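You operate a simulated robot arm through the tools that you are given. There is no shell and no other tool.

The job below is to be done with a simulated robot arm. You get a single attempt, and the scene is never put back.

TASK
Switch the demagnetiser off, test both blocks next to it and put the magnetised one in the red tray.
Fine: lay each on the pad; magnetised reads over 30 G; the other goes in the blue tray.

Only the result counts: the job must be done as asked and must still hold three seconds after the hand-in. Knocking over, shifting, dropping, spilling or breaking anything else fails it.

THE ROBOT
A 6-joint arm with a two-finger parallel gripper, fixed in place. Base frame: the origin is on the floor under the middle of its stand, x ahead of it, y to its left, z up; the work surface is at about z = 0.88. Lengths are in m, angles in degrees, forces in N, time in s.
With the tool pointing down near the work surface it reaches from about 0.26 to 0.66 m from the base axis. Its first joint turns from -66.0 to 66.0 degrees. Payload 2.9 kg.
Tool frame: the origin (TCP) lies between the finger pads and is the grasp point; the fingertips stand 0.03 m ahead of it; z points along the fingers, y is the line along which they close. The gripper opens to 0.11 m. The fingers are 0.02 m wide and 0.01 m thick; the gripper's body (0.048 by 0.112 m) begins 0.055 m behind the TCP.
Orientation is that of the tool frame in the base frame, as [roll, pitch, yaw] about the fixed x, y, z axes, in that order (R = Rz(yaw) Ry(pitch) Rx(roll)). With the fingers straight down and closing along the base's y, the tool's x points along the base's -x, its y along +y and its z along -z.

THE INTERFACE
- The arm moves only by the tool servo_tool. Its argument "motion" is a list of rows, each a list of 7 numbers: the finger opening in m, from 0 to 0.11, then the shift along the tool's x, y, z in m, then the turn, a rotation vector about the tool's x, y, z in degrees. In form: [[claw, tx, ty, tz, ax, ay, az], ...]. A call has 1 to 20 rows; each row is the pose to reach, as a shift and turn from the pose commanded when the call began, along the tool's axes at that moment. Rows are played at 5 a second. More than 0.05 m and 8.6 degrees between two rows, or a gripper value outside its range, and nothing of the call is played. A pose out of reach is approached as far as the arm can. The call stops where the force on the tool passes 40 N (or 10 N more than at its start, if that is more) or the arm is blocked; 0.2 s more then pass. The fingers move at their own pace (about 0.108 m/s each) and stop on an object; they squeeze with about 34 N. The grip force told is the motor's: it shows also when the fingers shut on nothing. Time passes only in rows, and 0.2 s behind the last, so rows that repeat a pose let the fingers close. It gives the time, the measured TCP pose, the force on the tool (base axes), the opening and the grip force at its end, in the units of the frame above (readings bear some noise), with the torque about the TCP (base axes, N m) and any sound that the robot's microphone picked up.
- Cameras (640 x 400 px; columns grow to the right, rows downward): "scene" is fixed at [0.0605, 0.4159, 1.3878]; the picture's right is [-0.85, -0.53, 0.00], its down [-0.27, 0.43, -0.86] and it looks along [0.46, -0.73, -0.51] (base axes); focal length 322 px, centre (320, 200). "wrist" rides on the gripper at [0.072, 0.017, -0.103] in the tool frame; the picture's right is [-0.23, 0.97, 0.00], its down [-0.76, -0.18, -0.62] and it looks along [-0.61, -0.14, 0.78] (tool axes); focal length 222 px, centre (320, 200). There is no depth. A picture from a camera that has moved, and an enlarged one, comes with that camera's place and axes in the base frame and with its lens. The place of the scene camera against the robot may be out by one fixed shift of up to 0.012 m in any direction.
- get_image(camera): a new picture of that camera. No time passes.
- zoom(camera, box): a new picture of the part [left, top, right, bottom] of that camera's present view, enlarged. No time passes.
- close_job(): hands the job in; it is judged then, once.

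Nothing tells you positions but the pictures and the camera data. Unless the task says otherwise, let go and move clear before handing in.

The tools are called after "Emit:" as name(argument=value, ...) on one line, values as JSON. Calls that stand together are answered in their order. servo_tool: Moves the arm, as the interface text tells. Its arguments: {"type":"object","properties":{"motion":{"type":"array"}},"required":["motion"]} The other tools are called the same way: get_image (camera) takes a picture; zoom (camera, box) takes an enlarged picture of a part of a camera's view; close_job () hands the job in.

At the start:

```text
clock: 0.0
position: [0.449, 0.0935, 1.2369]
tcp_rot: [180.0, 0.0, -180.0]
wrist_force: [0.0, -0.3, 0.2]
ft_torque: [0.01, 0.04, 0.0]
grip_width: 0.1101
grasp_force: 0.1
```

scene: 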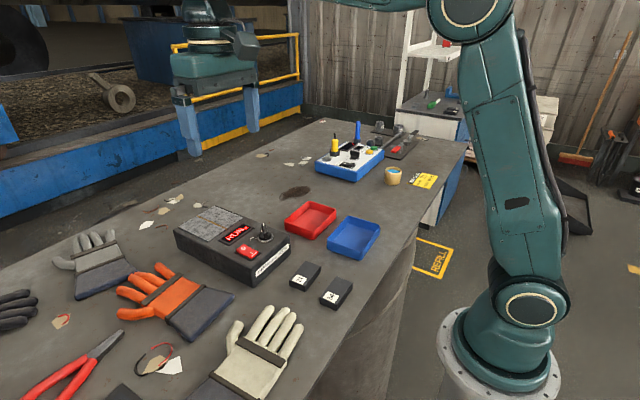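
wrist: 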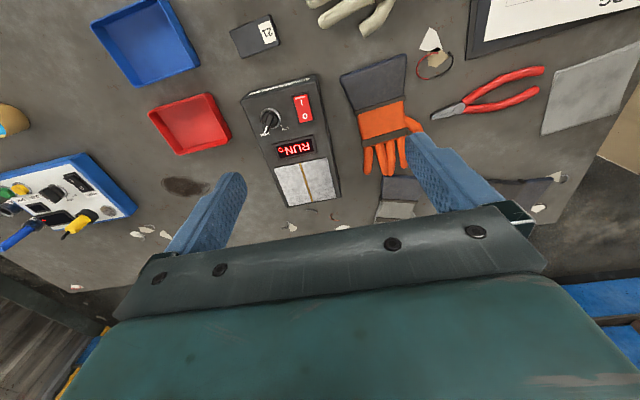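

I see a demagnetiser with a RUN display, a red rocker switch and a black knob, with two dark blocks, a red tray and a blue tray near it. I'll zoom in for detail before moving.

Emit:
zoom(camera="scene", box=[160, 180, 400, 330])

Emit:
zoom(camera="wrist", box=[220, 0, 380, 220])

Emit:
zoom(camera="scene", box=[210, 210, 300, 290])

Emit:
zoom(camera="scene", box=[300, 110, 450, 200])

```text
2.67 times, centred on (280, 255) of scene
camera zoom: at [0.0605, 0.4159, 1.3878], right [-0.85, -0.53, 0.0], down [-0.27, 0.43, -0.86], along [0.46, -0.73, -0.51], focal length 860 px, centre (427, 53)
```

zoom: 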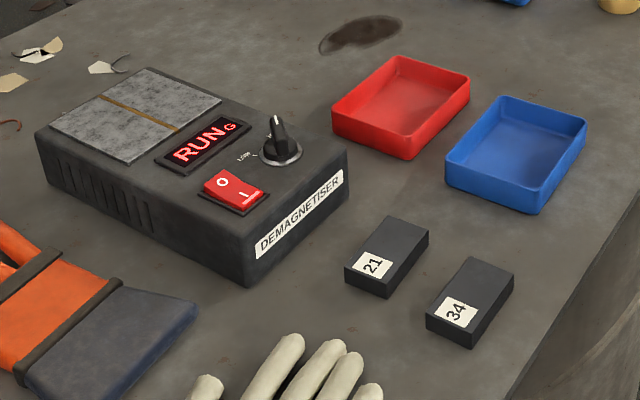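

```text
1.82 times, centred on (300, 110) of wrist
camera zoom: at [0.3775, 0.1085, 1.3405], right [0.23, 0.97, 0.0], down [0.76, -0.18, 0.62], along [0.61, -0.14, -0.78], focal length 404 px, centre (356, 364)
```

zoom: 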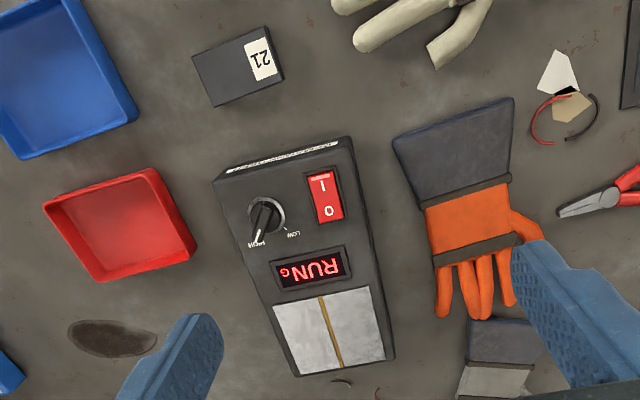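

```text
5.00 times, centred on (255, 250) of scene
camera zoom: at [0.0605, 0.4159, 1.3878], right [-0.85, -0.53, 0.0], down [-0.27, 0.43, -0.86], along [0.46, -0.73, -0.51], focal length 1612 px, centre (645, -50)
```

zoom: 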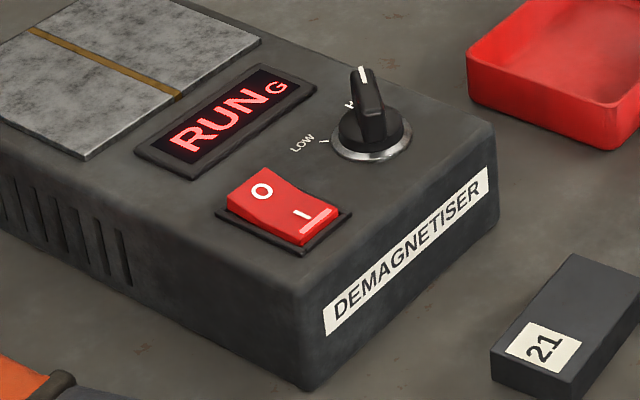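

```text
4.27 times, centred on (375, 155) of scene
camera zoom: at [0.0605, 0.4159, 1.3878], right [-0.85, -0.53, 0.0], down [-0.27, 0.43, -0.86], along [0.46, -0.73, -0.51], focal length 1376 px, centre (85, 392)
```

zoom: 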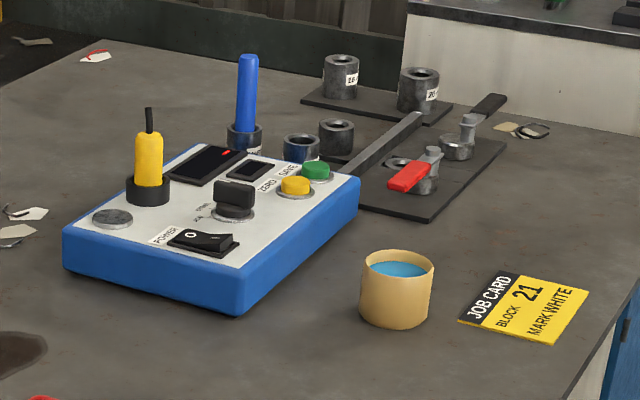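

The demagnetiser reads RUN, with the rocker's I end pressed and its O end on the far side; the pad is the grey plate with the yellow line, at about (0.63, 0.02). The blocks are near (0.37, 0.01) and (0.29, 0.01), so I'll move the wrist camera back to see both of them.

Emit:
servo_tool(motion=[[0.11, 0.04, -0.02, 0, 0, 0, 0], [0.11, 0.08, -0.04, 0.01, 0, 0, 0], [0.11, 0.12, -0.06, 0.02, 0, 0, 0], [0.11, 0.13, -0.08, 0.03, 0, 0, 0], [0.11, 0.13, -0.08, 0.03, 0, 0, 0]])

Emit:
get_image(camera="wrist")

```text
clock: 1.2
position: [0.3191, 0.0127, 1.2061]
tcp_rot: [180.0, 0.0, -180.0]
wrist_force: [0.2, -0.1, 1.1]
ft_torque: [-0.03, 0.01, -0.01]
grip_width: 0.1099
grasp_force: 0.0
```

```text
taken
camera wrist: at [0.2465, 0.0274, 1.3097], right [0.23, 0.97, 0.0], down [0.76, -0.18, 0.62], along [0.61, -0.14, -0.78], focal length 222 px, centre (320, 200)
```

wrist: 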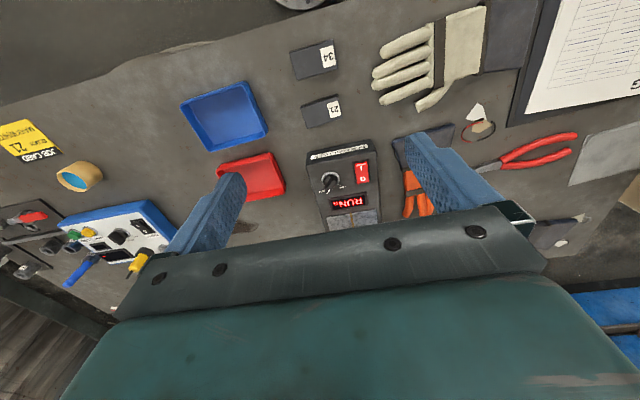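

Both blocks, both trays and the device are now in view. I'll zoom in to measure them.

Emit:
zoom(camera="wrist", box=[270, 30, 400, 130])

Emit:
zoom(camera="wrist", box=[170, 70, 300, 210])

Emit:
zoom(camera="wrist", box=[295, 130, 395, 240])

```text
4.00 times, centred on (335, 80) of wrist
camera zoom: at [0.2465, 0.0274, 1.3097], right [0.23, 0.97, 0.0], down [0.76, -0.18, 0.62], along [0.61, -0.14, -0.78], focal length 888 px, centre (260, 680)
```

zoom: 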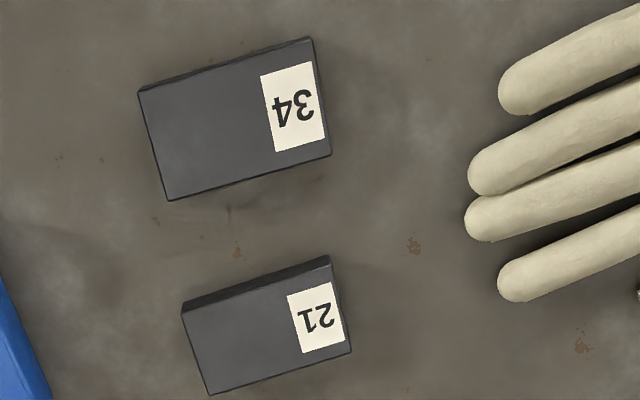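

```text
2.86 times, centred on (235, 140) of wrist
camera zoom: at [0.2465, 0.0274, 1.3097], right [0.23, 0.97, 0.0], down [0.76, -0.18, 0.62], along [0.61, -0.14, -0.78], focal length 635 px, centre (563, 371)
```

zoom: 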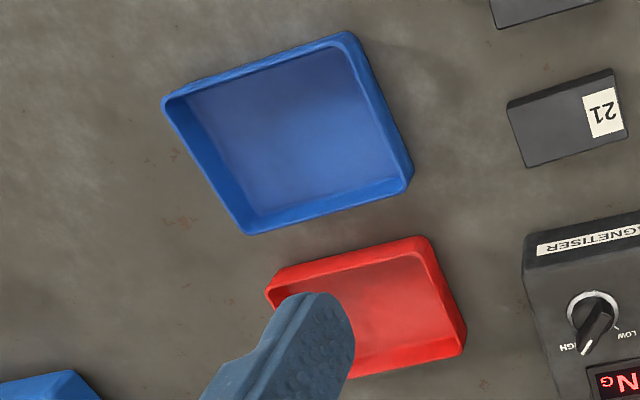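

```text
3.64 times, centred on (345, 185) of wrist
camera zoom: at [0.2465, 0.0274, 1.3097], right [0.23, 0.97, 0.0], down [0.76, -0.18, 0.62], along [0.61, -0.14, -0.78], focal length 808 px, centre (229, 254)
```

zoom: 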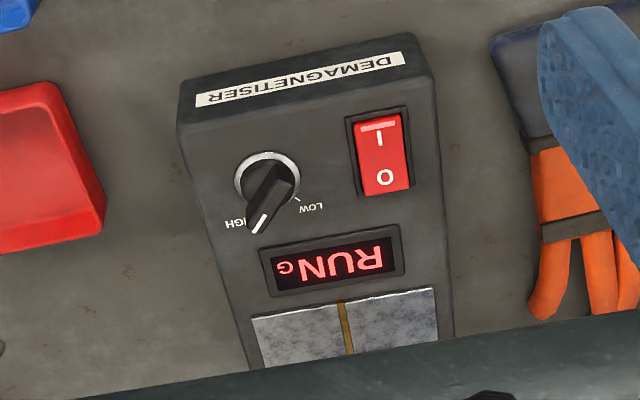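

I measure block 34 at about (0.291, 0.008) and block 21 at about (0.372, 0.002). The rocker's O end is at about (0.496, 0.055, 0.95), so I'll go closer above the device for a precise look.

Emit:
servo_tool(motion=[[0.11, -0.03, 0.01, 0.03, 0, 0, 0], [0.11, -0.06, 0.02, 0.06, 0, 0, 0], [0.11, -0.09, 0.03, 0.09, 0, 0, 0], [0.11, -0.12, 0.04, 0.115, 0, 0, 0], [0.11, -0.13, 0.042, 0.13, 0, 0, 0], [0.11, -0.13, 0.042, 0.13, 0, 0, 0]])

Emit:
get_image(camera="wrist")

Emit:
get_image(camera="scene")

```text
clock: 2.6
position: [0.4485, 0.0543, 1.0759]
tcp_rot: [-180.0, 0.0, 179.9]
wrist_force: [-0.9, -0.3, 0.4]
ft_torque: [0.02, -0.03, -0.02]
grip_width: 0.1099
grasp_force: 0.1
```

```text
taken
camera wrist: at [0.3775, 0.0691, 1.1799], right [0.23, 0.97, 0.0], down [0.76, -0.18, 0.62], along [0.61, -0.14, -0.78], focal length 222 px, centre (320, 200)
```

wrist: 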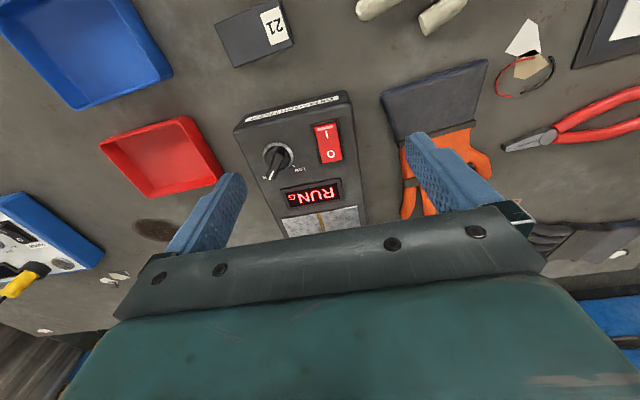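

```text
taken
```

scene: 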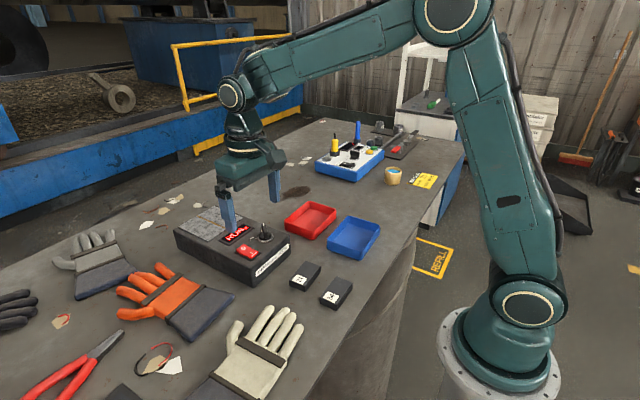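

Emit:
zoom(camera="wrist", box=[225, 80, 385, 240])

Emit:
zoom(camera="scene", box=[165, 195, 295, 290])

```text
2.50 times, centred on (305, 160) of wrist
camera zoom: at [0.3775, 0.0691, 1.1799], right [0.23, 0.97, 0.0], down [0.76, -0.18, 0.62], along [0.61, -0.14, -0.78], focal length 555 px, centre (358, 300)
```

zoom: 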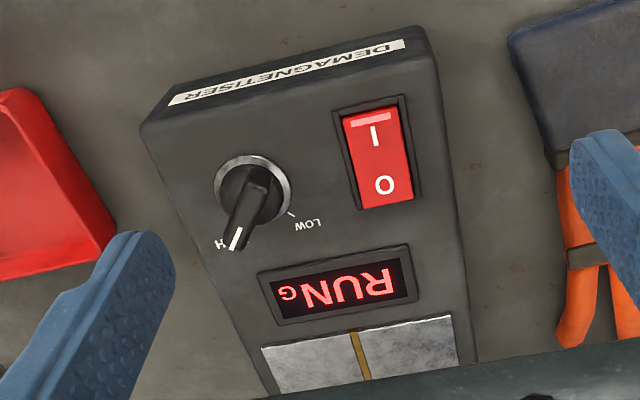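

```text
4.21 times, centred on (230, 242) of scene
camera zoom: at [0.0605, 0.4159, 1.3878], right [-0.85, -0.53, 0.0], down [-0.27, 0.43, -0.86], along [0.46, -0.73, -0.51], focal length 1358 px, centre (699, 21)
```

zoom: 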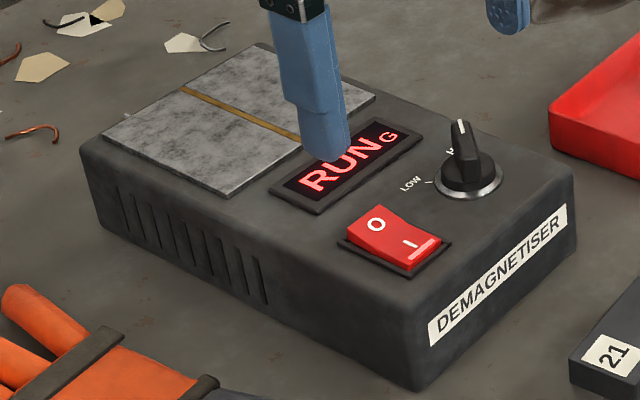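

The O letter is at about (0.495, 0.054, 0.95), and the rocker runs along x from 0.462 to 0.505. I'll close the fingers, hover above the O end and check alignment before pressing.

Emit:
servo_tool(motion=[[0.0, -0.02, 0.0, 0.0, 0, 0, 0], [0.0, -0.04, 0.0, 0.01, 0, 0, 0], [0.0, -0.0505, 0.0, 0.02, 0, 0, 0], [0.0, -0.0505, 0.0, 0.04, 0, 0, 0], [0.0, -0.0505, 0.0, 0.06, 0, 0, 0], [0.0, -0.0505, 0.0, 0.07, 0, 0, 0], [0.0, -0.0505, 0.0, 0.07, 0, 0, 0]])

Emit:
zoom(camera="wrist", box=[200, 40, 440, 240])

Emit:
zoom(camera="scene", box=[165, 195, 295, 290])

```text
clock: 4.2
position: [0.4998, 0.0547, 1.0076]
tcp_rot: [-179.9, 0.0, -179.9]
wrist_force: [-0.3, 0.2, 0.6]
ft_torque: [0.02, 0.0, 0.01]
grip_width: 0.0001
grasp_force: 33.6
```

```text
2.00 times, centred on (320, 140) of wrist
camera zoom: at [0.4286, 0.0702, 1.1118], right [0.23, 0.97, 0.0], down [0.76, -0.18, 0.62], along [0.61, -0.14, -0.78], focal length 444 px, centre (320, 320)
```

zoom: 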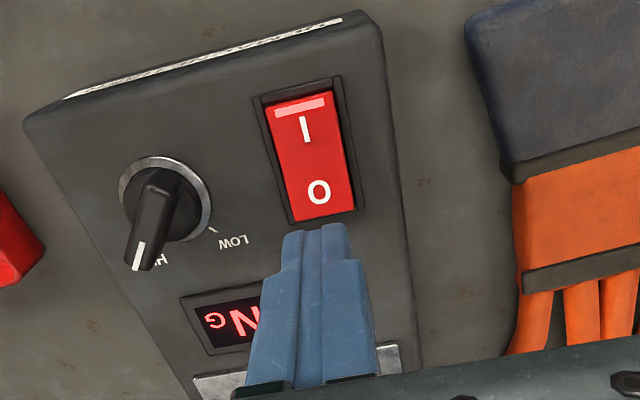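

```text
4.21 times, centred on (230, 242) of scene
camera zoom: at [0.0605, 0.4159, 1.3878], right [-0.85, -0.53, 0.0], down [-0.27, 0.43, -0.86], along [0.46, -0.73, -0.51], focal length 1358 px, centre (699, 21)
```

zoom: 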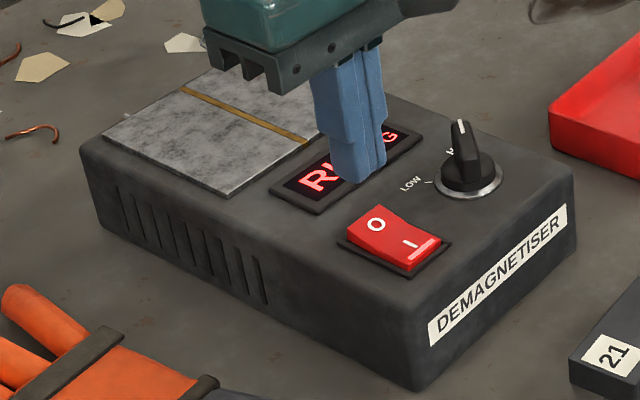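

The fingertips are centred on the O end of the rocker. I'll lower slowly onto it, watching the force.

Emit:
servo_tool(motion=[[0.0, 0.0025, -0.0005, 0.01, 0, 0, 0], [0.0, 0.0025, -0.0005, 0.02, 0, 0, 0], [0.0, 0.0025, -0.0005, 0.024, 0, 0, 0], [0.0, 0.0025, -0.0005, 0.026, 0, 0, 0], [0.0, 0.0025, -0.0005, 0.028, 0, 0, 0], [0.0, 0.0025, -0.0005, 0.03, 0, 0, 0]])

Emit:
zoom(camera="wrist", box=[200, 40, 440, 240])

Emit:
zoom(camera="scene", box=[165, 195, 295, 290])

```text
clock: 5.6
position: [0.4965, 0.0537, 0.9781]
tcp_rot: [-180.0, 0.1, 179.9]
wrist_force: [-1.0, -3.3, 8.5]
ft_torque: [-0.05, 0.12, 0.05]
grip_width: 0.0
grasp_force: 34.1
heard: click
```

```text
2.00 times, centred on (320, 140) of wrist
camera zoom: at [0.4258, 0.0699, 1.0816], right [0.23, 0.97, 0.0], down [0.76, -0.18, 0.62], along [0.61, -0.14, -0.78], focal length 444 px, centre (320, 320)
```

zoom: 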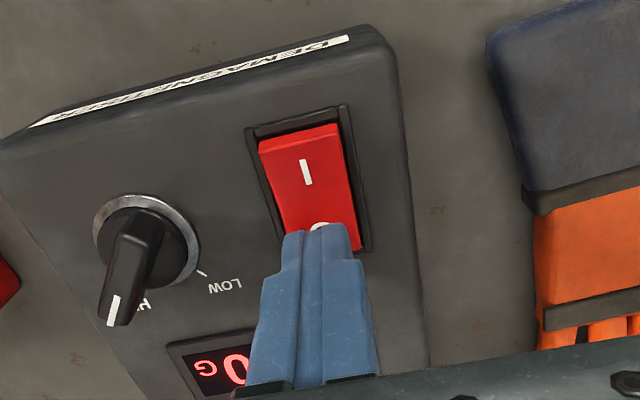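

```text
4.21 times, centred on (230, 242) of scene
camera zoom: at [0.0604, 0.4158, 1.3878], right [-0.85, -0.53, 0.0], down [-0.27, 0.43, -0.86], along [0.46, -0.73, -0.51], focal length 1358 px, centre (699, 21)
```

zoom: 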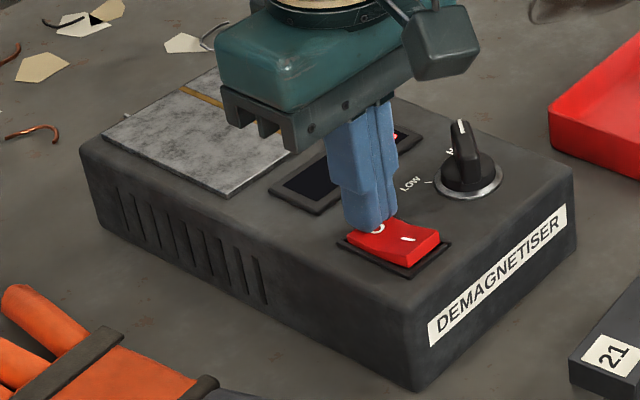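

It clicked, the I end has risen, and the display no longer says RUN. I'll lift off and confirm the reading.

Emit:
servo_tool(motion=[[0.0, 0.0, 0.0, -0.02, 0, 0, 0], [0.0, 0.0, 0.0, -0.06, 0, 0, 0], [0.0, 0.02, 0.0, -0.1, 0, 0, 0], [0.05, 0.06, -0.01, -0.12, 0, 0, 0], [0.09, 0.1, -0.03, -0.12, 0, 0, 0], [0.1, 0.125, -0.05, -0.12, 0, 0, 0], [0.1, 0.125, -0.052, -0.12, 0, 0, 0]])

Emit:
get_image(camera="wrist")

Emit:
zoom(camera="scene", box=[165, 195, 295, 290])

```text
clock: 7.2
position: [0.3723, 0.0009, 1.0952]
tcp_rot: [180.0, -0.1, -179.9]
wrist_force: [-0.5, -0.2, -0.6]
ft_torque: [-0.02, -0.01, -0.01]
grip_width: 0.1
grasp_force: 0.1
```

```text
taken
camera wrist: at [0.3007, 0.0169, 1.1996], right [0.23, 0.97, 0.0], down [0.76, -0.18, 0.62], along [0.61, -0.14, -0.78], focal length 222 px, centre (320, 200)
```

wrist: 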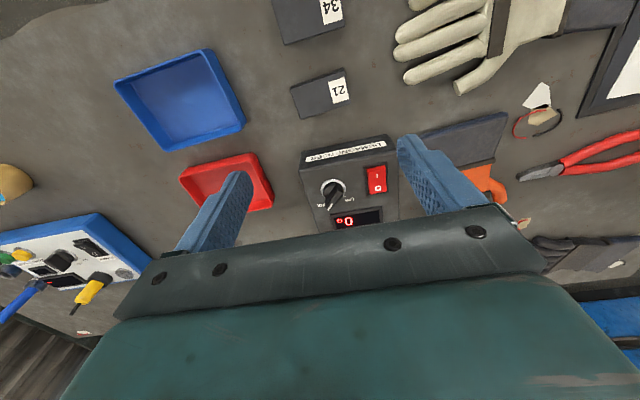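

```text
4.21 times, centred on (230, 242) of scene
camera zoom: at [0.0605, 0.4159, 1.3878], right [-0.85, -0.53, 0.0], down [-0.27, 0.43, -0.86], along [0.46, -0.73, -0.51], focal length 1358 px, centre (699, 21)
```

zoom: 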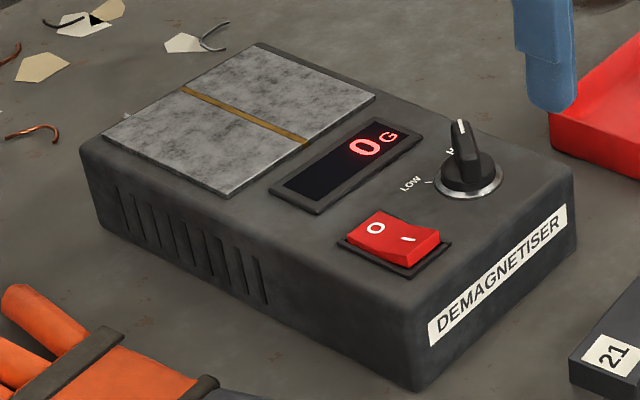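

The demagnetiser is off and reads 0 G. Next I'll refine block 21's pose for the grasp.

Emit:
zoom(camera="wrist", box=[270, 0, 390, 130])

Emit:
zoom(camera="wrist", box=[100, 30, 290, 220])

Emit:
zoom(camera="scene", box=[270, 195, 400, 315])

```text
3.08 times, centred on (330, 65) of wrist
camera zoom: at [0.3007, 0.0169, 1.1996], right [0.23, 0.97, 0.0], down [0.76, -0.18, 0.62], along [0.61, -0.14, -0.78], focal length 684 px, centre (289, 615)
```

zoom: 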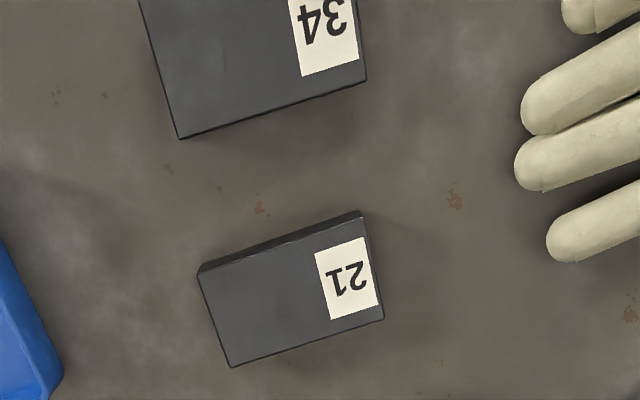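

```text
2.11 times, centred on (195, 125) of wrist
camera zoom: at [0.3007, 0.0169, 1.1996], right [0.23, 0.97, 0.0], down [0.76, -0.18, 0.62], along [0.61, -0.14, -0.78], focal length 468 px, centre (583, 358)
```

zoom: 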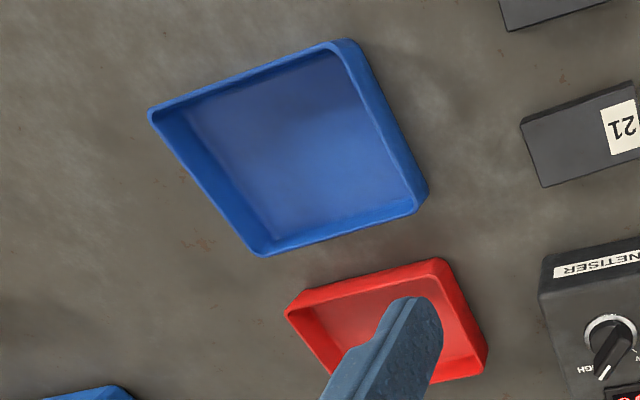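

```text
3.33 times, centred on (335, 255) of scene
camera zoom: at [0.0605, 0.4159, 1.3878], right [-0.85, -0.53, 0.0], down [-0.27, 0.43, -0.86], along [0.46, -0.73, -0.51], focal length 1075 px, centre (270, 17)
```

zoom: 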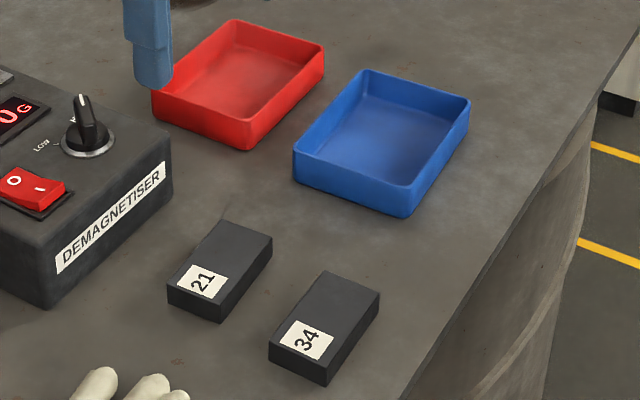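

Emit:
zoom(camera="scene", box=[280, 255, 360, 315])

```text
6.67 times, centred on (320, 285) of scene
camera zoom: at [0.0605, 0.4159, 1.3878], right [-0.85, -0.53, 0.0], down [-0.27, 0.43, -0.86], along [0.46, -0.73, -0.51], focal length 2149 px, centre (320, -367)
```

zoom: 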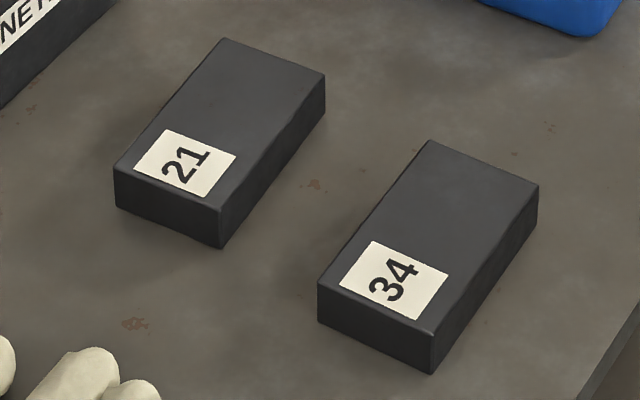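

Block 21 is at about (0.3735, 0.0017), turned about +3.5°, and about 18 mm tall. I'll go down around its ends to check the fit before closing.

Emit:
servo_tool(motion=[[0.1, -0.0012, 0.0008, 0.04, 0, 0, -3.5], [0.1, -0.0012, 0.0008, 0.08, 0, 0, -3.5], [0.1, -0.0012, 0.0008, 0.12, 0, 0, -3.5], [0.1, -0.0012, 0.0008, 0.15, 0, 0, -3.5], [0.1, -0.0012, 0.0008, 0.165, 0, 0, -3.5], [0.1, -0.0012, 0.0008, 0.175, 0, 0, -3.5], [0.1, -0.0012, 0.0008, 0.18, 0, 0, -3.5], [0.1, -0.0012, 0.0008, 0.18, 0, 0, -3.5]])

Emit:
get_image(camera="wrist")

Emit:
zoom(camera="scene", box=[260, 215, 380, 315])

```text
clock: 9.0
position: [0.3722, 0.0024, 0.9155]
tcp_rot: [-180.0, 0.0, -176.5]
wrist_force: [0.1, -0.3, 0.2]
ft_torque: [0.0, -0.01, 0.0]
grip_width: 0.1001
grasp_force: 0.1
```

```text
taken
camera wrist: at [0.2998, 0.0136, 1.0199], right [0.17, 0.99, 0.0], down [0.77, -0.13, 0.62], along [0.61, -0.1, -0.78], focal length 222 px, centre (320, 200)
```

wrist: 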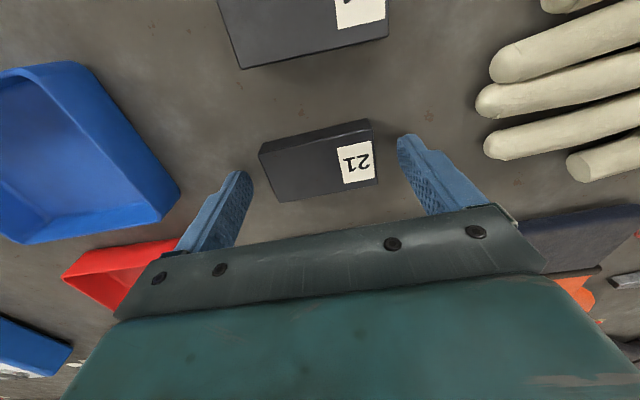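

```text
4.00 times, centred on (320, 265) of scene
camera zoom: at [0.0605, 0.4159, 1.3878], right [-0.85, -0.53, 0.0], down [-0.27, 0.43, -0.86], along [0.46, -0.73, -0.51], focal length 1290 px, centre (320, -60)
```

zoom: 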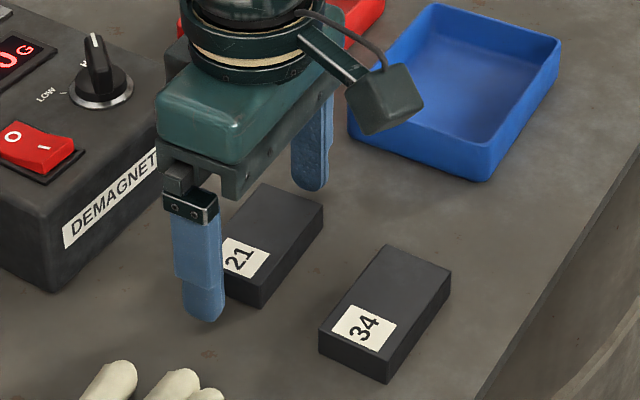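

The fingers straddle block 21 evenly, with tips just above the table. Now I'll close and lift a little.

Emit:
servo_tool(motion=[[0.08, 0, 0, 0, 0, 0, 0], [0.06, 0, 0, 0, 0, 0, 0], [0.05, 0, 0, 0, 0, 0, 0], [0.05, 0, 0, 0, 0, 0, 0], [0.05, 0, 0, 0, 0, 0, 0], [0.05, 0, 0, -0.005, 0, 0, 0], [0.05, 0, 0, -0.02, 0, 0, 0], [0.05, 0, 0, -0.04, 0, 0, 0]])

Emit:
get_image(camera="wrist")

Emit:
zoom(camera="scene", box=[260, 215, 380, 315])

```text
clock: 10.8
position: [0.3753, 0.0027, 0.9572]
tcp_rot: [-180.0, 0.0, -176.5]
wrist_force: [0.3, -1.3, -3.8]
ft_torque: [0.02, -0.02, 0.01]
grip_width: 0.0694
grasp_force: 33.9
```

```text
taken
camera wrist: at [0.3026, 0.0127, 1.0609], right [0.17, 0.99, 0.0], down [0.77, -0.13, 0.62], along [0.61, -0.1, -0.78], focal length 222 px, centre (320, 200)
```

wrist: 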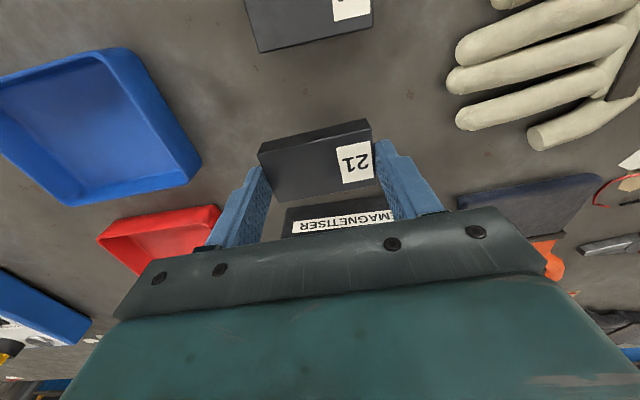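

```text
4.00 times, centred on (320, 265) of scene
camera zoom: at [0.0606, 0.4159, 1.3878], right [-0.85, -0.53, 0.0], down [-0.27, 0.43, -0.86], along [0.46, -0.73, -0.51], focal length 1290 px, centre (320, -60)
```

zoom: 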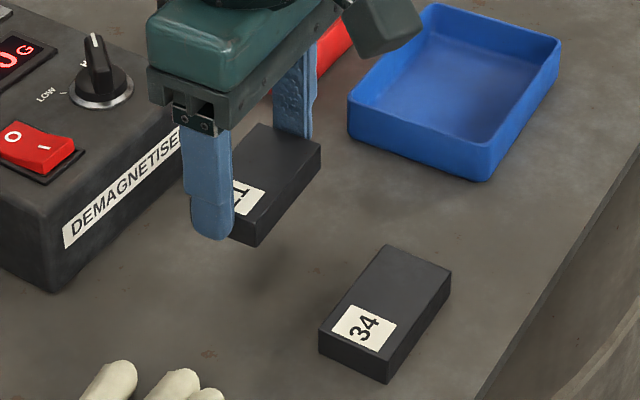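

Block 21 is held (width 69 mm, weight about 4 N). I'll lift it above the device and carry it over the pad at about (0.635, 0.0165).

Emit:
servo_tool(motion=[[0.05, 0, 0, -0.03, 0, 0, 0], [0.05, 0, 0, -0.06, 0, 0, 0], [0.05, -0.01, 0, -0.09, 0, 0, 0], [0.05, -0.04, 0, -0.1, 0, 0, 1], [0.05, -0.075, 0, -0.1, 0, 0, 2], [0.05, -0.11, 0, -0.1, 0, 0, 3], [0.05, -0.145, -0.001, -0.1, 0, 0, 3.5], [0.05, -0.18, -0.001, -0.1, 0, 0, 3.5], [0.05, -0.215, -0.0018, -0.1, 0, 0, 3.5], [0.05, -0.245, -0.0018, -0.1, 0, 0, 3.5], [0.05, -0.26, -0.0018, -0.1, 0, 0, 3.5], [0.05, -0.262, -0.0018, -0.1, 0, 0, 3.5], [0.05, -0.262, -0.0018, -0.1, 0, 0, 3.5]])

Emit:
get_image(camera="wrist")

Emit:
get_image(camera="scene")

Emit:
zoom(camera="scene", box=[165, 165, 305, 265])

```text
clock: 13.6
position: [0.6354, 0.0165, 1.0563]
tcp_rot: [179.9, 0.0, 180.0]
wrist_force: [-0.4, 0.2, -5.1]
ft_torque: [-0.01, 0.01, 0.03]
grip_width: 0.0696
grasp_force: 33.7
```

```text
taken
camera wrist: at [0.5642, 0.0323, 1.1588], right [0.23, 0.97, 0.0], down [0.76, -0.18, 0.62], along [0.61, -0.14, -0.78], focal length 222 px, centre (320, 200)
```

wrist: 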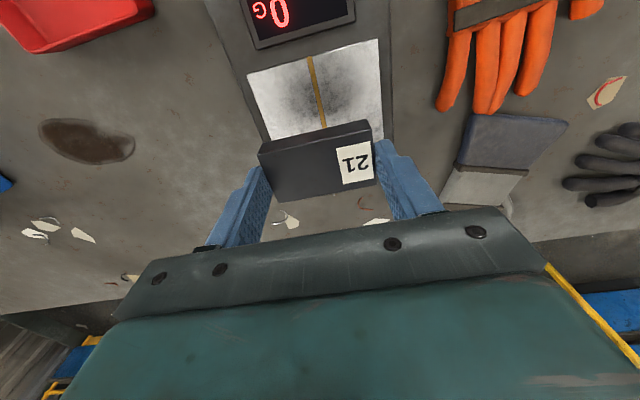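

```text
taken
```

scene: 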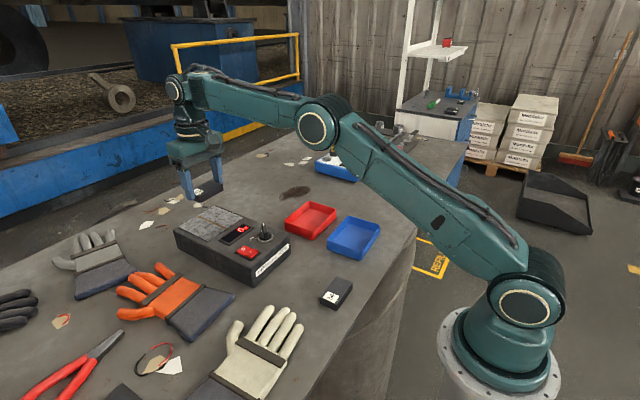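

```text
4.00 times, centred on (235, 215) of scene
camera zoom: at [0.0606, 0.4159, 1.3878], right [-0.85, -0.53, 0.0], down [-0.27, 0.43, -0.86], along [0.46, -0.73, -0.51], focal length 1290 px, centre (660, 140)
```

zoom: 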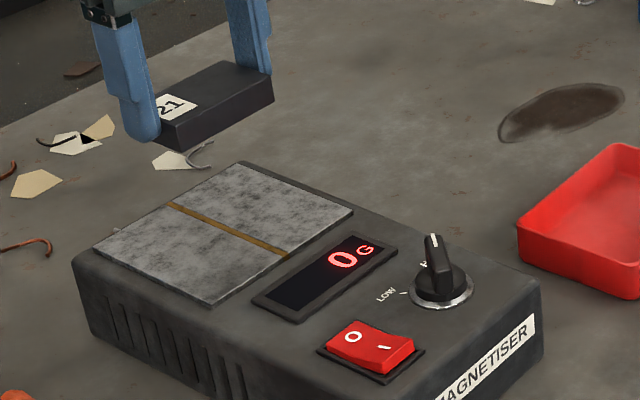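

The block is above the pad and the display reads 0 G. I'll lower it most of the way, then ease it down to contact.

Emit:
servo_tool(motion=[[0.05, 0, 0, 0.025, 0, 0, 0], [0.05, 0, 0, 0.045, 0, 0, 0], [0.05, 0, 0, 0.06, 0, 0, 0], [0.05, 0, 0, 0.066, 0, 0, 0], [0.05, 0, 0, 0.07, 0, 0, 0], [0.05, 0, 0, 0.07, 0, 0, 0]])

Emit:
zoom(camera="scene", box=[165, 165, 305, 265])

Emit:
get_image(camera="wrist")

```text
clock: 15.0
position: [0.6356, 0.0165, 0.9863]
tcp_rot: [179.9, 0.0, 180.0]
wrist_force: [-0.1, 0.0, -3.6]
ft_torque: [0.02, -0.05, -0.04]
grip_width: 0.0697
grasp_force: 33.3
```

```text
4.00 times, centred on (235, 215) of scene
camera zoom: at [0.0606, 0.4159, 1.3878], right [-0.85, -0.53, 0.0], down [-0.27, 0.43, -0.86], along [0.46, -0.73, -0.51], focal length 1290 px, centre (660, 140)
```

zoom: 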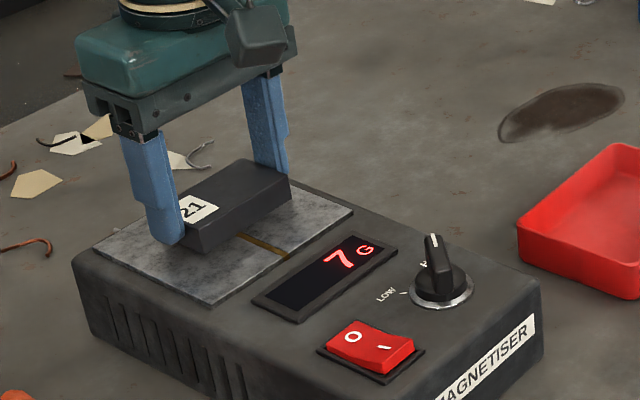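

```text
taken
camera wrist: at [0.5642, 0.0323, 1.0902], right [0.23, 0.97, 0.0], down [0.76, -0.18, 0.62], along [0.61, -0.14, -0.78], focal length 222 px, centre (320, 200)
```

wrist: 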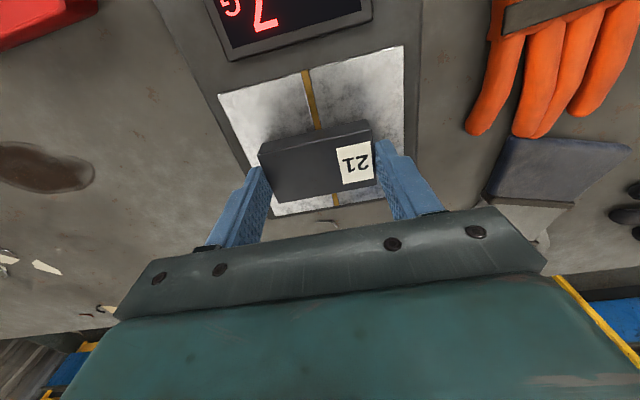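

The display already shows 7 G with the block just above the pad. I'll ease it down to contact.

Emit:
servo_tool(motion=[[0.05, 0, 0, 0.002, 0, 0, 0], [0.05, 0, 0, 0.0035, 0, 0, 0], [0.05, 0, 0, 0.005, 0, 0, 0], [0.05, 0, 0, 0.005, 0, 0, 0]])

Emit:
zoom(camera="scene", box=[180, 185, 260, 245])

```text
clock: 16.0
position: [0.6366, 0.016, 0.9799]
tcp_rot: [-180.0, 0.1, 179.9]
wrist_force: [-0.3, -0.8, -4.1]
ft_torque: [0.01, 0.01, -0.04]
grip_width: 0.0697
grasp_force: 34.2
```

```text
6.67 times, centred on (220, 215) of scene
camera zoom: at [0.0606, 0.4159, 1.3878], right [-0.85, -0.53, 0.0], down [-0.27, 0.43, -0.86], along [0.46, -0.73, -0.51], focal length 2149 px, centre (987, 100)
```

zoom: 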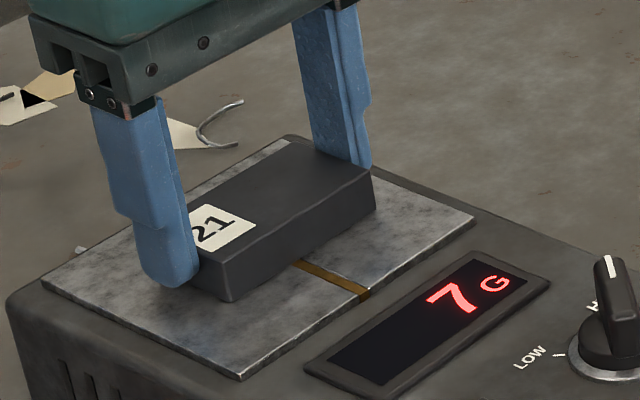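

There's no contact yet, since the weight is still on the gripper. I'll continue in 1 mm steps.

Emit:
servo_tool(motion=[[0.05, 0, 0, 0.001, 0, 0, 0], [0.05, 0, 0, 0.002, 0, 0, 0], [0.05, 0, 0, 0.003, 0, 0, 0]])

Emit:
zoom(camera="scene", box=[180, 185, 260, 245])

```text
clock: 16.8
position: [0.6344, 0.0165, 0.9795]
tcp_rot: [180.0, 0.1, 180.0]
wrist_force: [-0.4, 0.3, 5.3]
ft_torque: [0.01, 0.25, -0.04]
grip_width: 0.0696
grasp_force: 33.6
```

```text
6.67 times, centred on (220, 215) of scene
camera zoom: at [0.0604, 0.4159, 1.3878], right [-0.85, -0.53, 0.0], down [-0.27, 0.43, -0.86], along [0.46, -0.73, -0.51], focal length 2149 px, centre (987, 100)
```

zoom: 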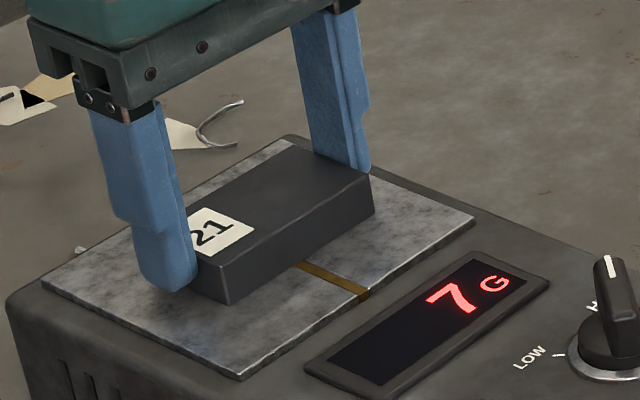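

It's in contact (force +5 N) and still reads 7 G. I'll release so the block lies on the pad, then let the reading settle.

Emit:
servo_tool(motion=[[0.075, 0, 0, 0, 0, 0, 0], [0.085, 0, 0, 0, 0, 0, 0], [0.09, 0, 0, 0, 0, 0, 0], [0.09, 0, 0, 0, 0, 0, 0], [0.09, 0, 0, 0, 0, 0, 0], [0.09, 0, 0, 0, 0, 0, 0], [0.09, 0, 0, 0, 0, 0, 0], [0.09, 0, 0, 0, 0, 0, 0]])

Emit:
zoom(camera="scene", box=[180, 185, 260, 245])

Emit:
get_image(camera="wrist")

```text
clock: 18.6
position: [0.6355, 0.0176, 0.9793]
tcp_rot: [180.0, -0.1, -180.0]
wrist_force: [-0.2, -0.2, 0.0]
ft_torque: [0.01, -0.02, 0.0]
grip_width: 0.0903
grasp_force: 0.0
```

```text
6.67 times, centred on (220, 215) of scene
camera zoom: at [0.0605, 0.4159, 1.3878], right [-0.85, -0.53, 0.0], down [-0.27, 0.43, -0.86], along [0.46, -0.73, -0.51], focal length 2149 px, centre (987, 100)
```

zoom: 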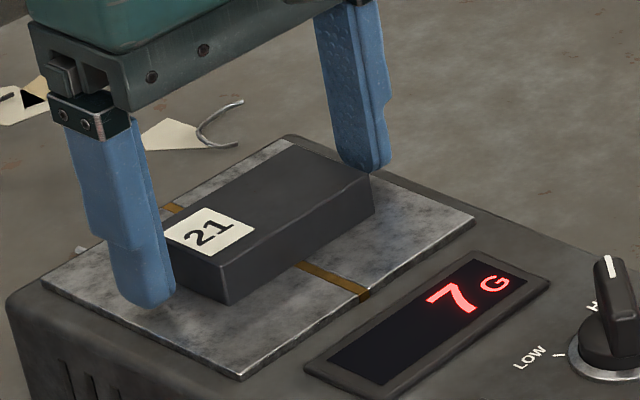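

```text
taken
camera wrist: at [0.5634, 0.0329, 1.0827], right [0.23, 0.97, 0.0], down [0.76, -0.18, 0.62], along [0.61, -0.14, -0.78], focal length 222 px, centre (320, 200)
```

wrist: 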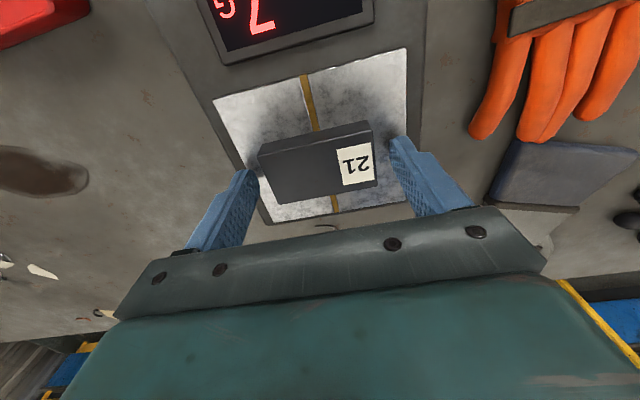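

Block 21 reads a steady 7 G while lying free on the pad, so it isn't magnetised and goes in the blue tray. I'll regrip it, lift it and carry it over the blue tray at about (0.342, -0.166).

Emit:
servo_tool(motion=[[0.075, 0, 0, 0, 0, 0, 0], [0.06, 0, 0, 0, 0, 0, 0], [0.05, 0, 0, 0, 0, 0, 0], [0.05, 0, 0, 0, 0, 0, 0], [0.05, 0, 0, -0.005, 0, 0, 0], [0.05, 0, 0, -0.03, 0, 0, 0], [0.05, 0, 0, -0.06, 0, 0, 0], [0.05, 0.02, -0.01, -0.08, 0, 0, 0], [0.05, 0.055, -0.03, -0.08, 0, 0, 0], [0.05, 0.09, -0.055, -0.08, 0, 0, 0], [0.05, 0.125, -0.08, -0.08, 0, 0, 0], [0.05, 0.16, -0.1, -0.08, 0, 0, 0], [0.05, 0.195, -0.12, -0.08, 0, 0, -1], [0.05, 0.23, -0.145, -0.08, 0, 0, -2], [0.05, 0.26, -0.165, -0.08, 0, 0, -3], [0.05, 0.28, -0.178, -0.08, 0, 0, -3], [0.05, 0.293, -0.1825, -0.08, 0, 0, -3], [0.05, 0.293, -0.1825, -0.08, 0, 0, -3]])

Emit:
get_image(camera="wrist")

Emit:
get_image(camera="scene")

```text
clock: 22.4
position: [0.3408, -0.1645, 1.0575]
tcp_rot: [-180.0, 0.0, -177.0]
wrist_force: [0.4, -0.5, -4.8]
ft_torque: [-0.03, 0.05, 0.01]
grip_width: 0.0697
grasp_force: 33.8
```

```text
taken
camera wrist: at [0.2691, -0.1528, 1.1623], right [0.18, 0.98, 0.0], down [0.77, -0.14, 0.62], along [0.61, -0.11, -0.78], focal length 222 px, centre (320, 200)
```

wrist: 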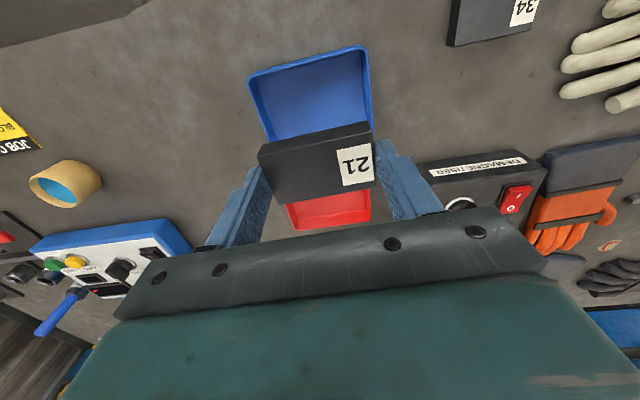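

```text
taken
```

scene: 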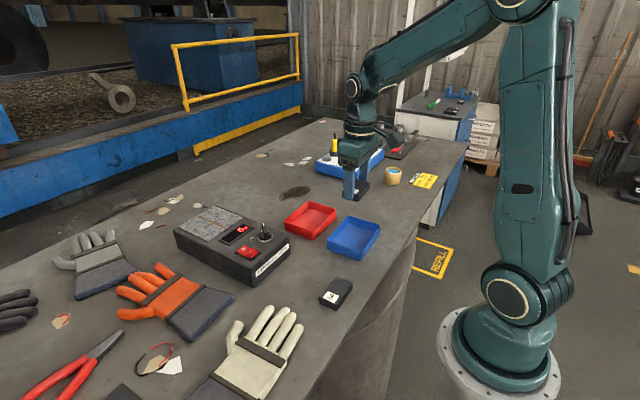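

Emit:
zoom(camera="wrist", box=[230, 30, 400, 240])

Emit:
zoom(camera="scene", box=[280, 150, 400, 265])

```text
1.90 times, centred on (315, 135) of wrist
camera zoom: at [0.2691, -0.1528, 1.1623], right [0.18, 0.98, 0.0], down [0.77, -0.14, 0.62], along [0.61, -0.11, -0.78], focal length 423 px, centre (330, 324)
```

zoom: 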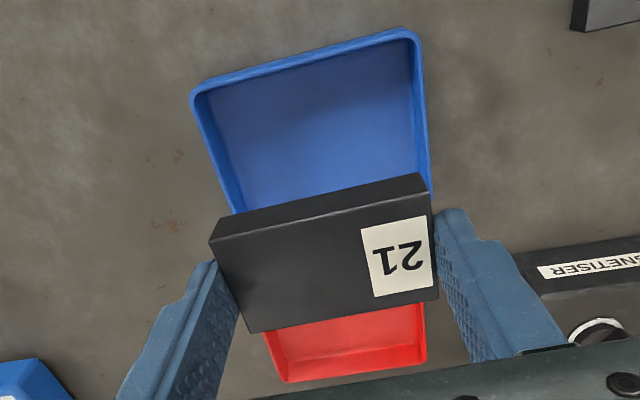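

```text
3.48 times, centred on (340, 208) of scene
camera zoom: at [0.0606, 0.4159, 1.3878], right [-0.85, -0.53, 0.0], down [-0.27, 0.43, -0.86], along [0.46, -0.73, -0.51], focal length 1121 px, centre (250, 174)
```

zoom: 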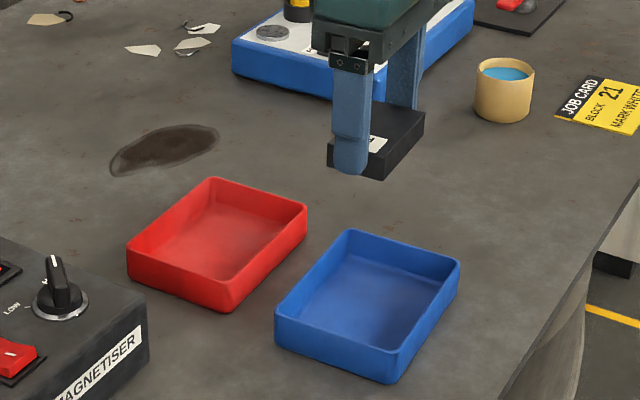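

The tray's rim spans y of about -0.232 to -0.111, so its centre is near (0.342, -0.171). I'll shift 5 mm in -y and come down to just above the rim to check clearances.

Emit:
servo_tool(motion=[[0.05, -0.0007, -0.0055, 0.03, 0, 0, 0], [0.05, -0.0007, -0.0055, 0.06, 0, 0, 0], [0.05, -0.0007, -0.0055, 0.085, 0, 0, 0], [0.05, -0.0007, -0.0055, 0.1, 0, 0, 0], [0.05, -0.0007, -0.0055, 0.1, 0, 0, 0]])

Emit:
zoom(camera="wrist", box=[200, 30, 440, 240])

Emit:
zoom(camera="scene", box=[300, 165, 400, 265])

```text
clock: 23.6
position: [0.3413, -0.17, 0.9579]
tcp_rot: [-180.0, 0.0, -177.0]
wrist_force: [0.8, 0.1, -4.5]
ft_torque: [0.03, 0.0, -0.03]
grip_width: 0.0695
grasp_force: 33.8
```

```text
1.90 times, centred on (320, 135) of wrist
camera zoom: at [0.2694, -0.1585, 1.0626], right [0.18, 0.98, 0.0], down [0.77, -0.14, 0.62], along [0.61, -0.11, -0.78], focal length 423 px, centre (320, 324)
```

zoom: 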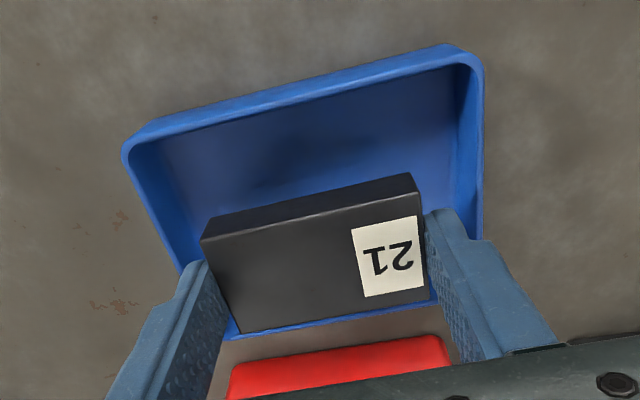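

```text
4.00 times, centred on (350, 215) of scene
camera zoom: at [0.0606, 0.4159, 1.3878], right [-0.85, -0.53, 0.0], down [-0.27, 0.43, -0.86], along [0.46, -0.73, -0.51], focal length 1290 px, centre (200, 140)
```

zoom: 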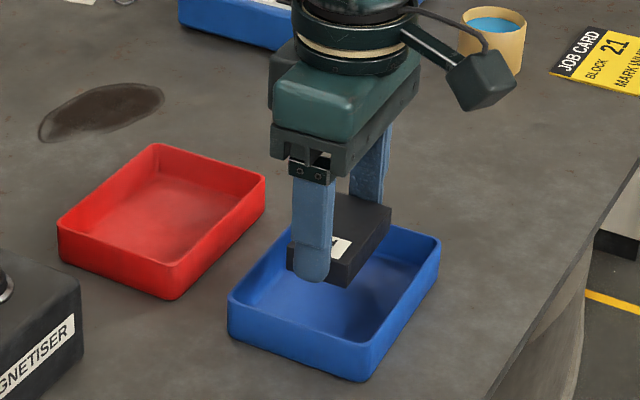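

There's about 12 mm clear on each side inside the tray. I'll lower the block in, slowing near the floor.

Emit:
servo_tool(motion=[[0.05, -0.003, -0.001, 0.01, 0, 0, 0], [0.05, -0.003, -0.001, 0.02, 0, 0, 0], [0.05, -0.003, -0.001, 0.028, 0, 0, 0], [0.05, -0.003, -0.001, 0.033, 0, 0, 0], [0.05, -0.003, -0.001, 0.036, 0, 0, 0], [0.05, -0.003, -0.001, 0.038, 0, 0, 0]])

Emit:
zoom(camera="scene", box=[300, 165, 400, 265])

Emit:
zoom(camera="wrist", box=[200, 30, 440, 240])

```text
clock: 25.0
position: [0.3446, -0.1708, 0.9207]
tcp_rot: [-180.0, 0.0, -177.0]
wrist_force: [0.6, 0.1, -3.2]
ft_torque: [-0.01, -0.04, -0.01]
grip_width: 0.0693
grasp_force: 34.2
```

```text
4.00 times, centred on (350, 215) of scene
camera zoom: at [0.0606, 0.4159, 1.3878], right [-0.85, -0.53, 0.0], down [-0.27, 0.43, -0.86], along [0.46, -0.73, -0.51], focal length 1290 px, centre (200, 140)
```

zoom: 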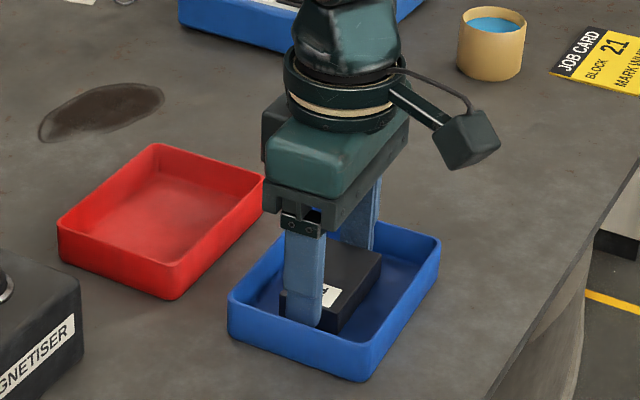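

```text
1.90 times, centred on (320, 135) of wrist
camera zoom: at [0.2736, -0.1594, 1.0245], right [0.18, 0.98, 0.0], down [0.77, -0.14, 0.62], along [0.61, -0.11, -0.78], focal length 423 px, centre (320, 324)
```

zoom: 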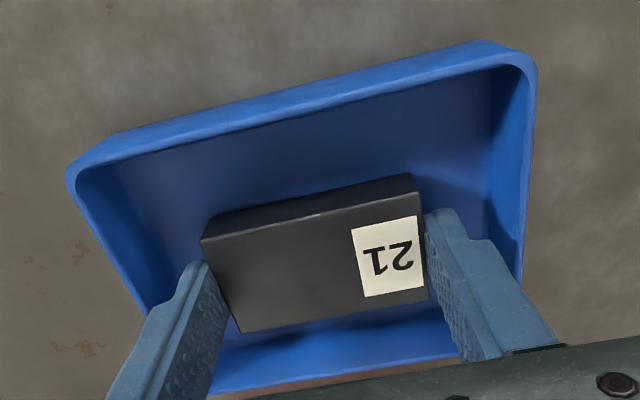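

Block 21 is inside the tray with clear walls and no contact yet. I'll step down in millimetres to the floor.

Emit:
servo_tool(motion=[[0.05, 0, 0, 0.001, 0, 0, 0], [0.05, 0, 0, 0.002, 0, 0, 0], [0.05, 0, 0, 0.003, 0, 0, 0]])

```text
clock: 25.8
position: [0.3454, -0.171, 0.9191]
tcp_rot: [180.0, 0.2, -177.1]
wrist_force: [-5.5, 2.2, 20.9]
ft_torque: [0.31, 0.34, 0.01]
grip_width: 0.0698
grasp_force: 34.2
```

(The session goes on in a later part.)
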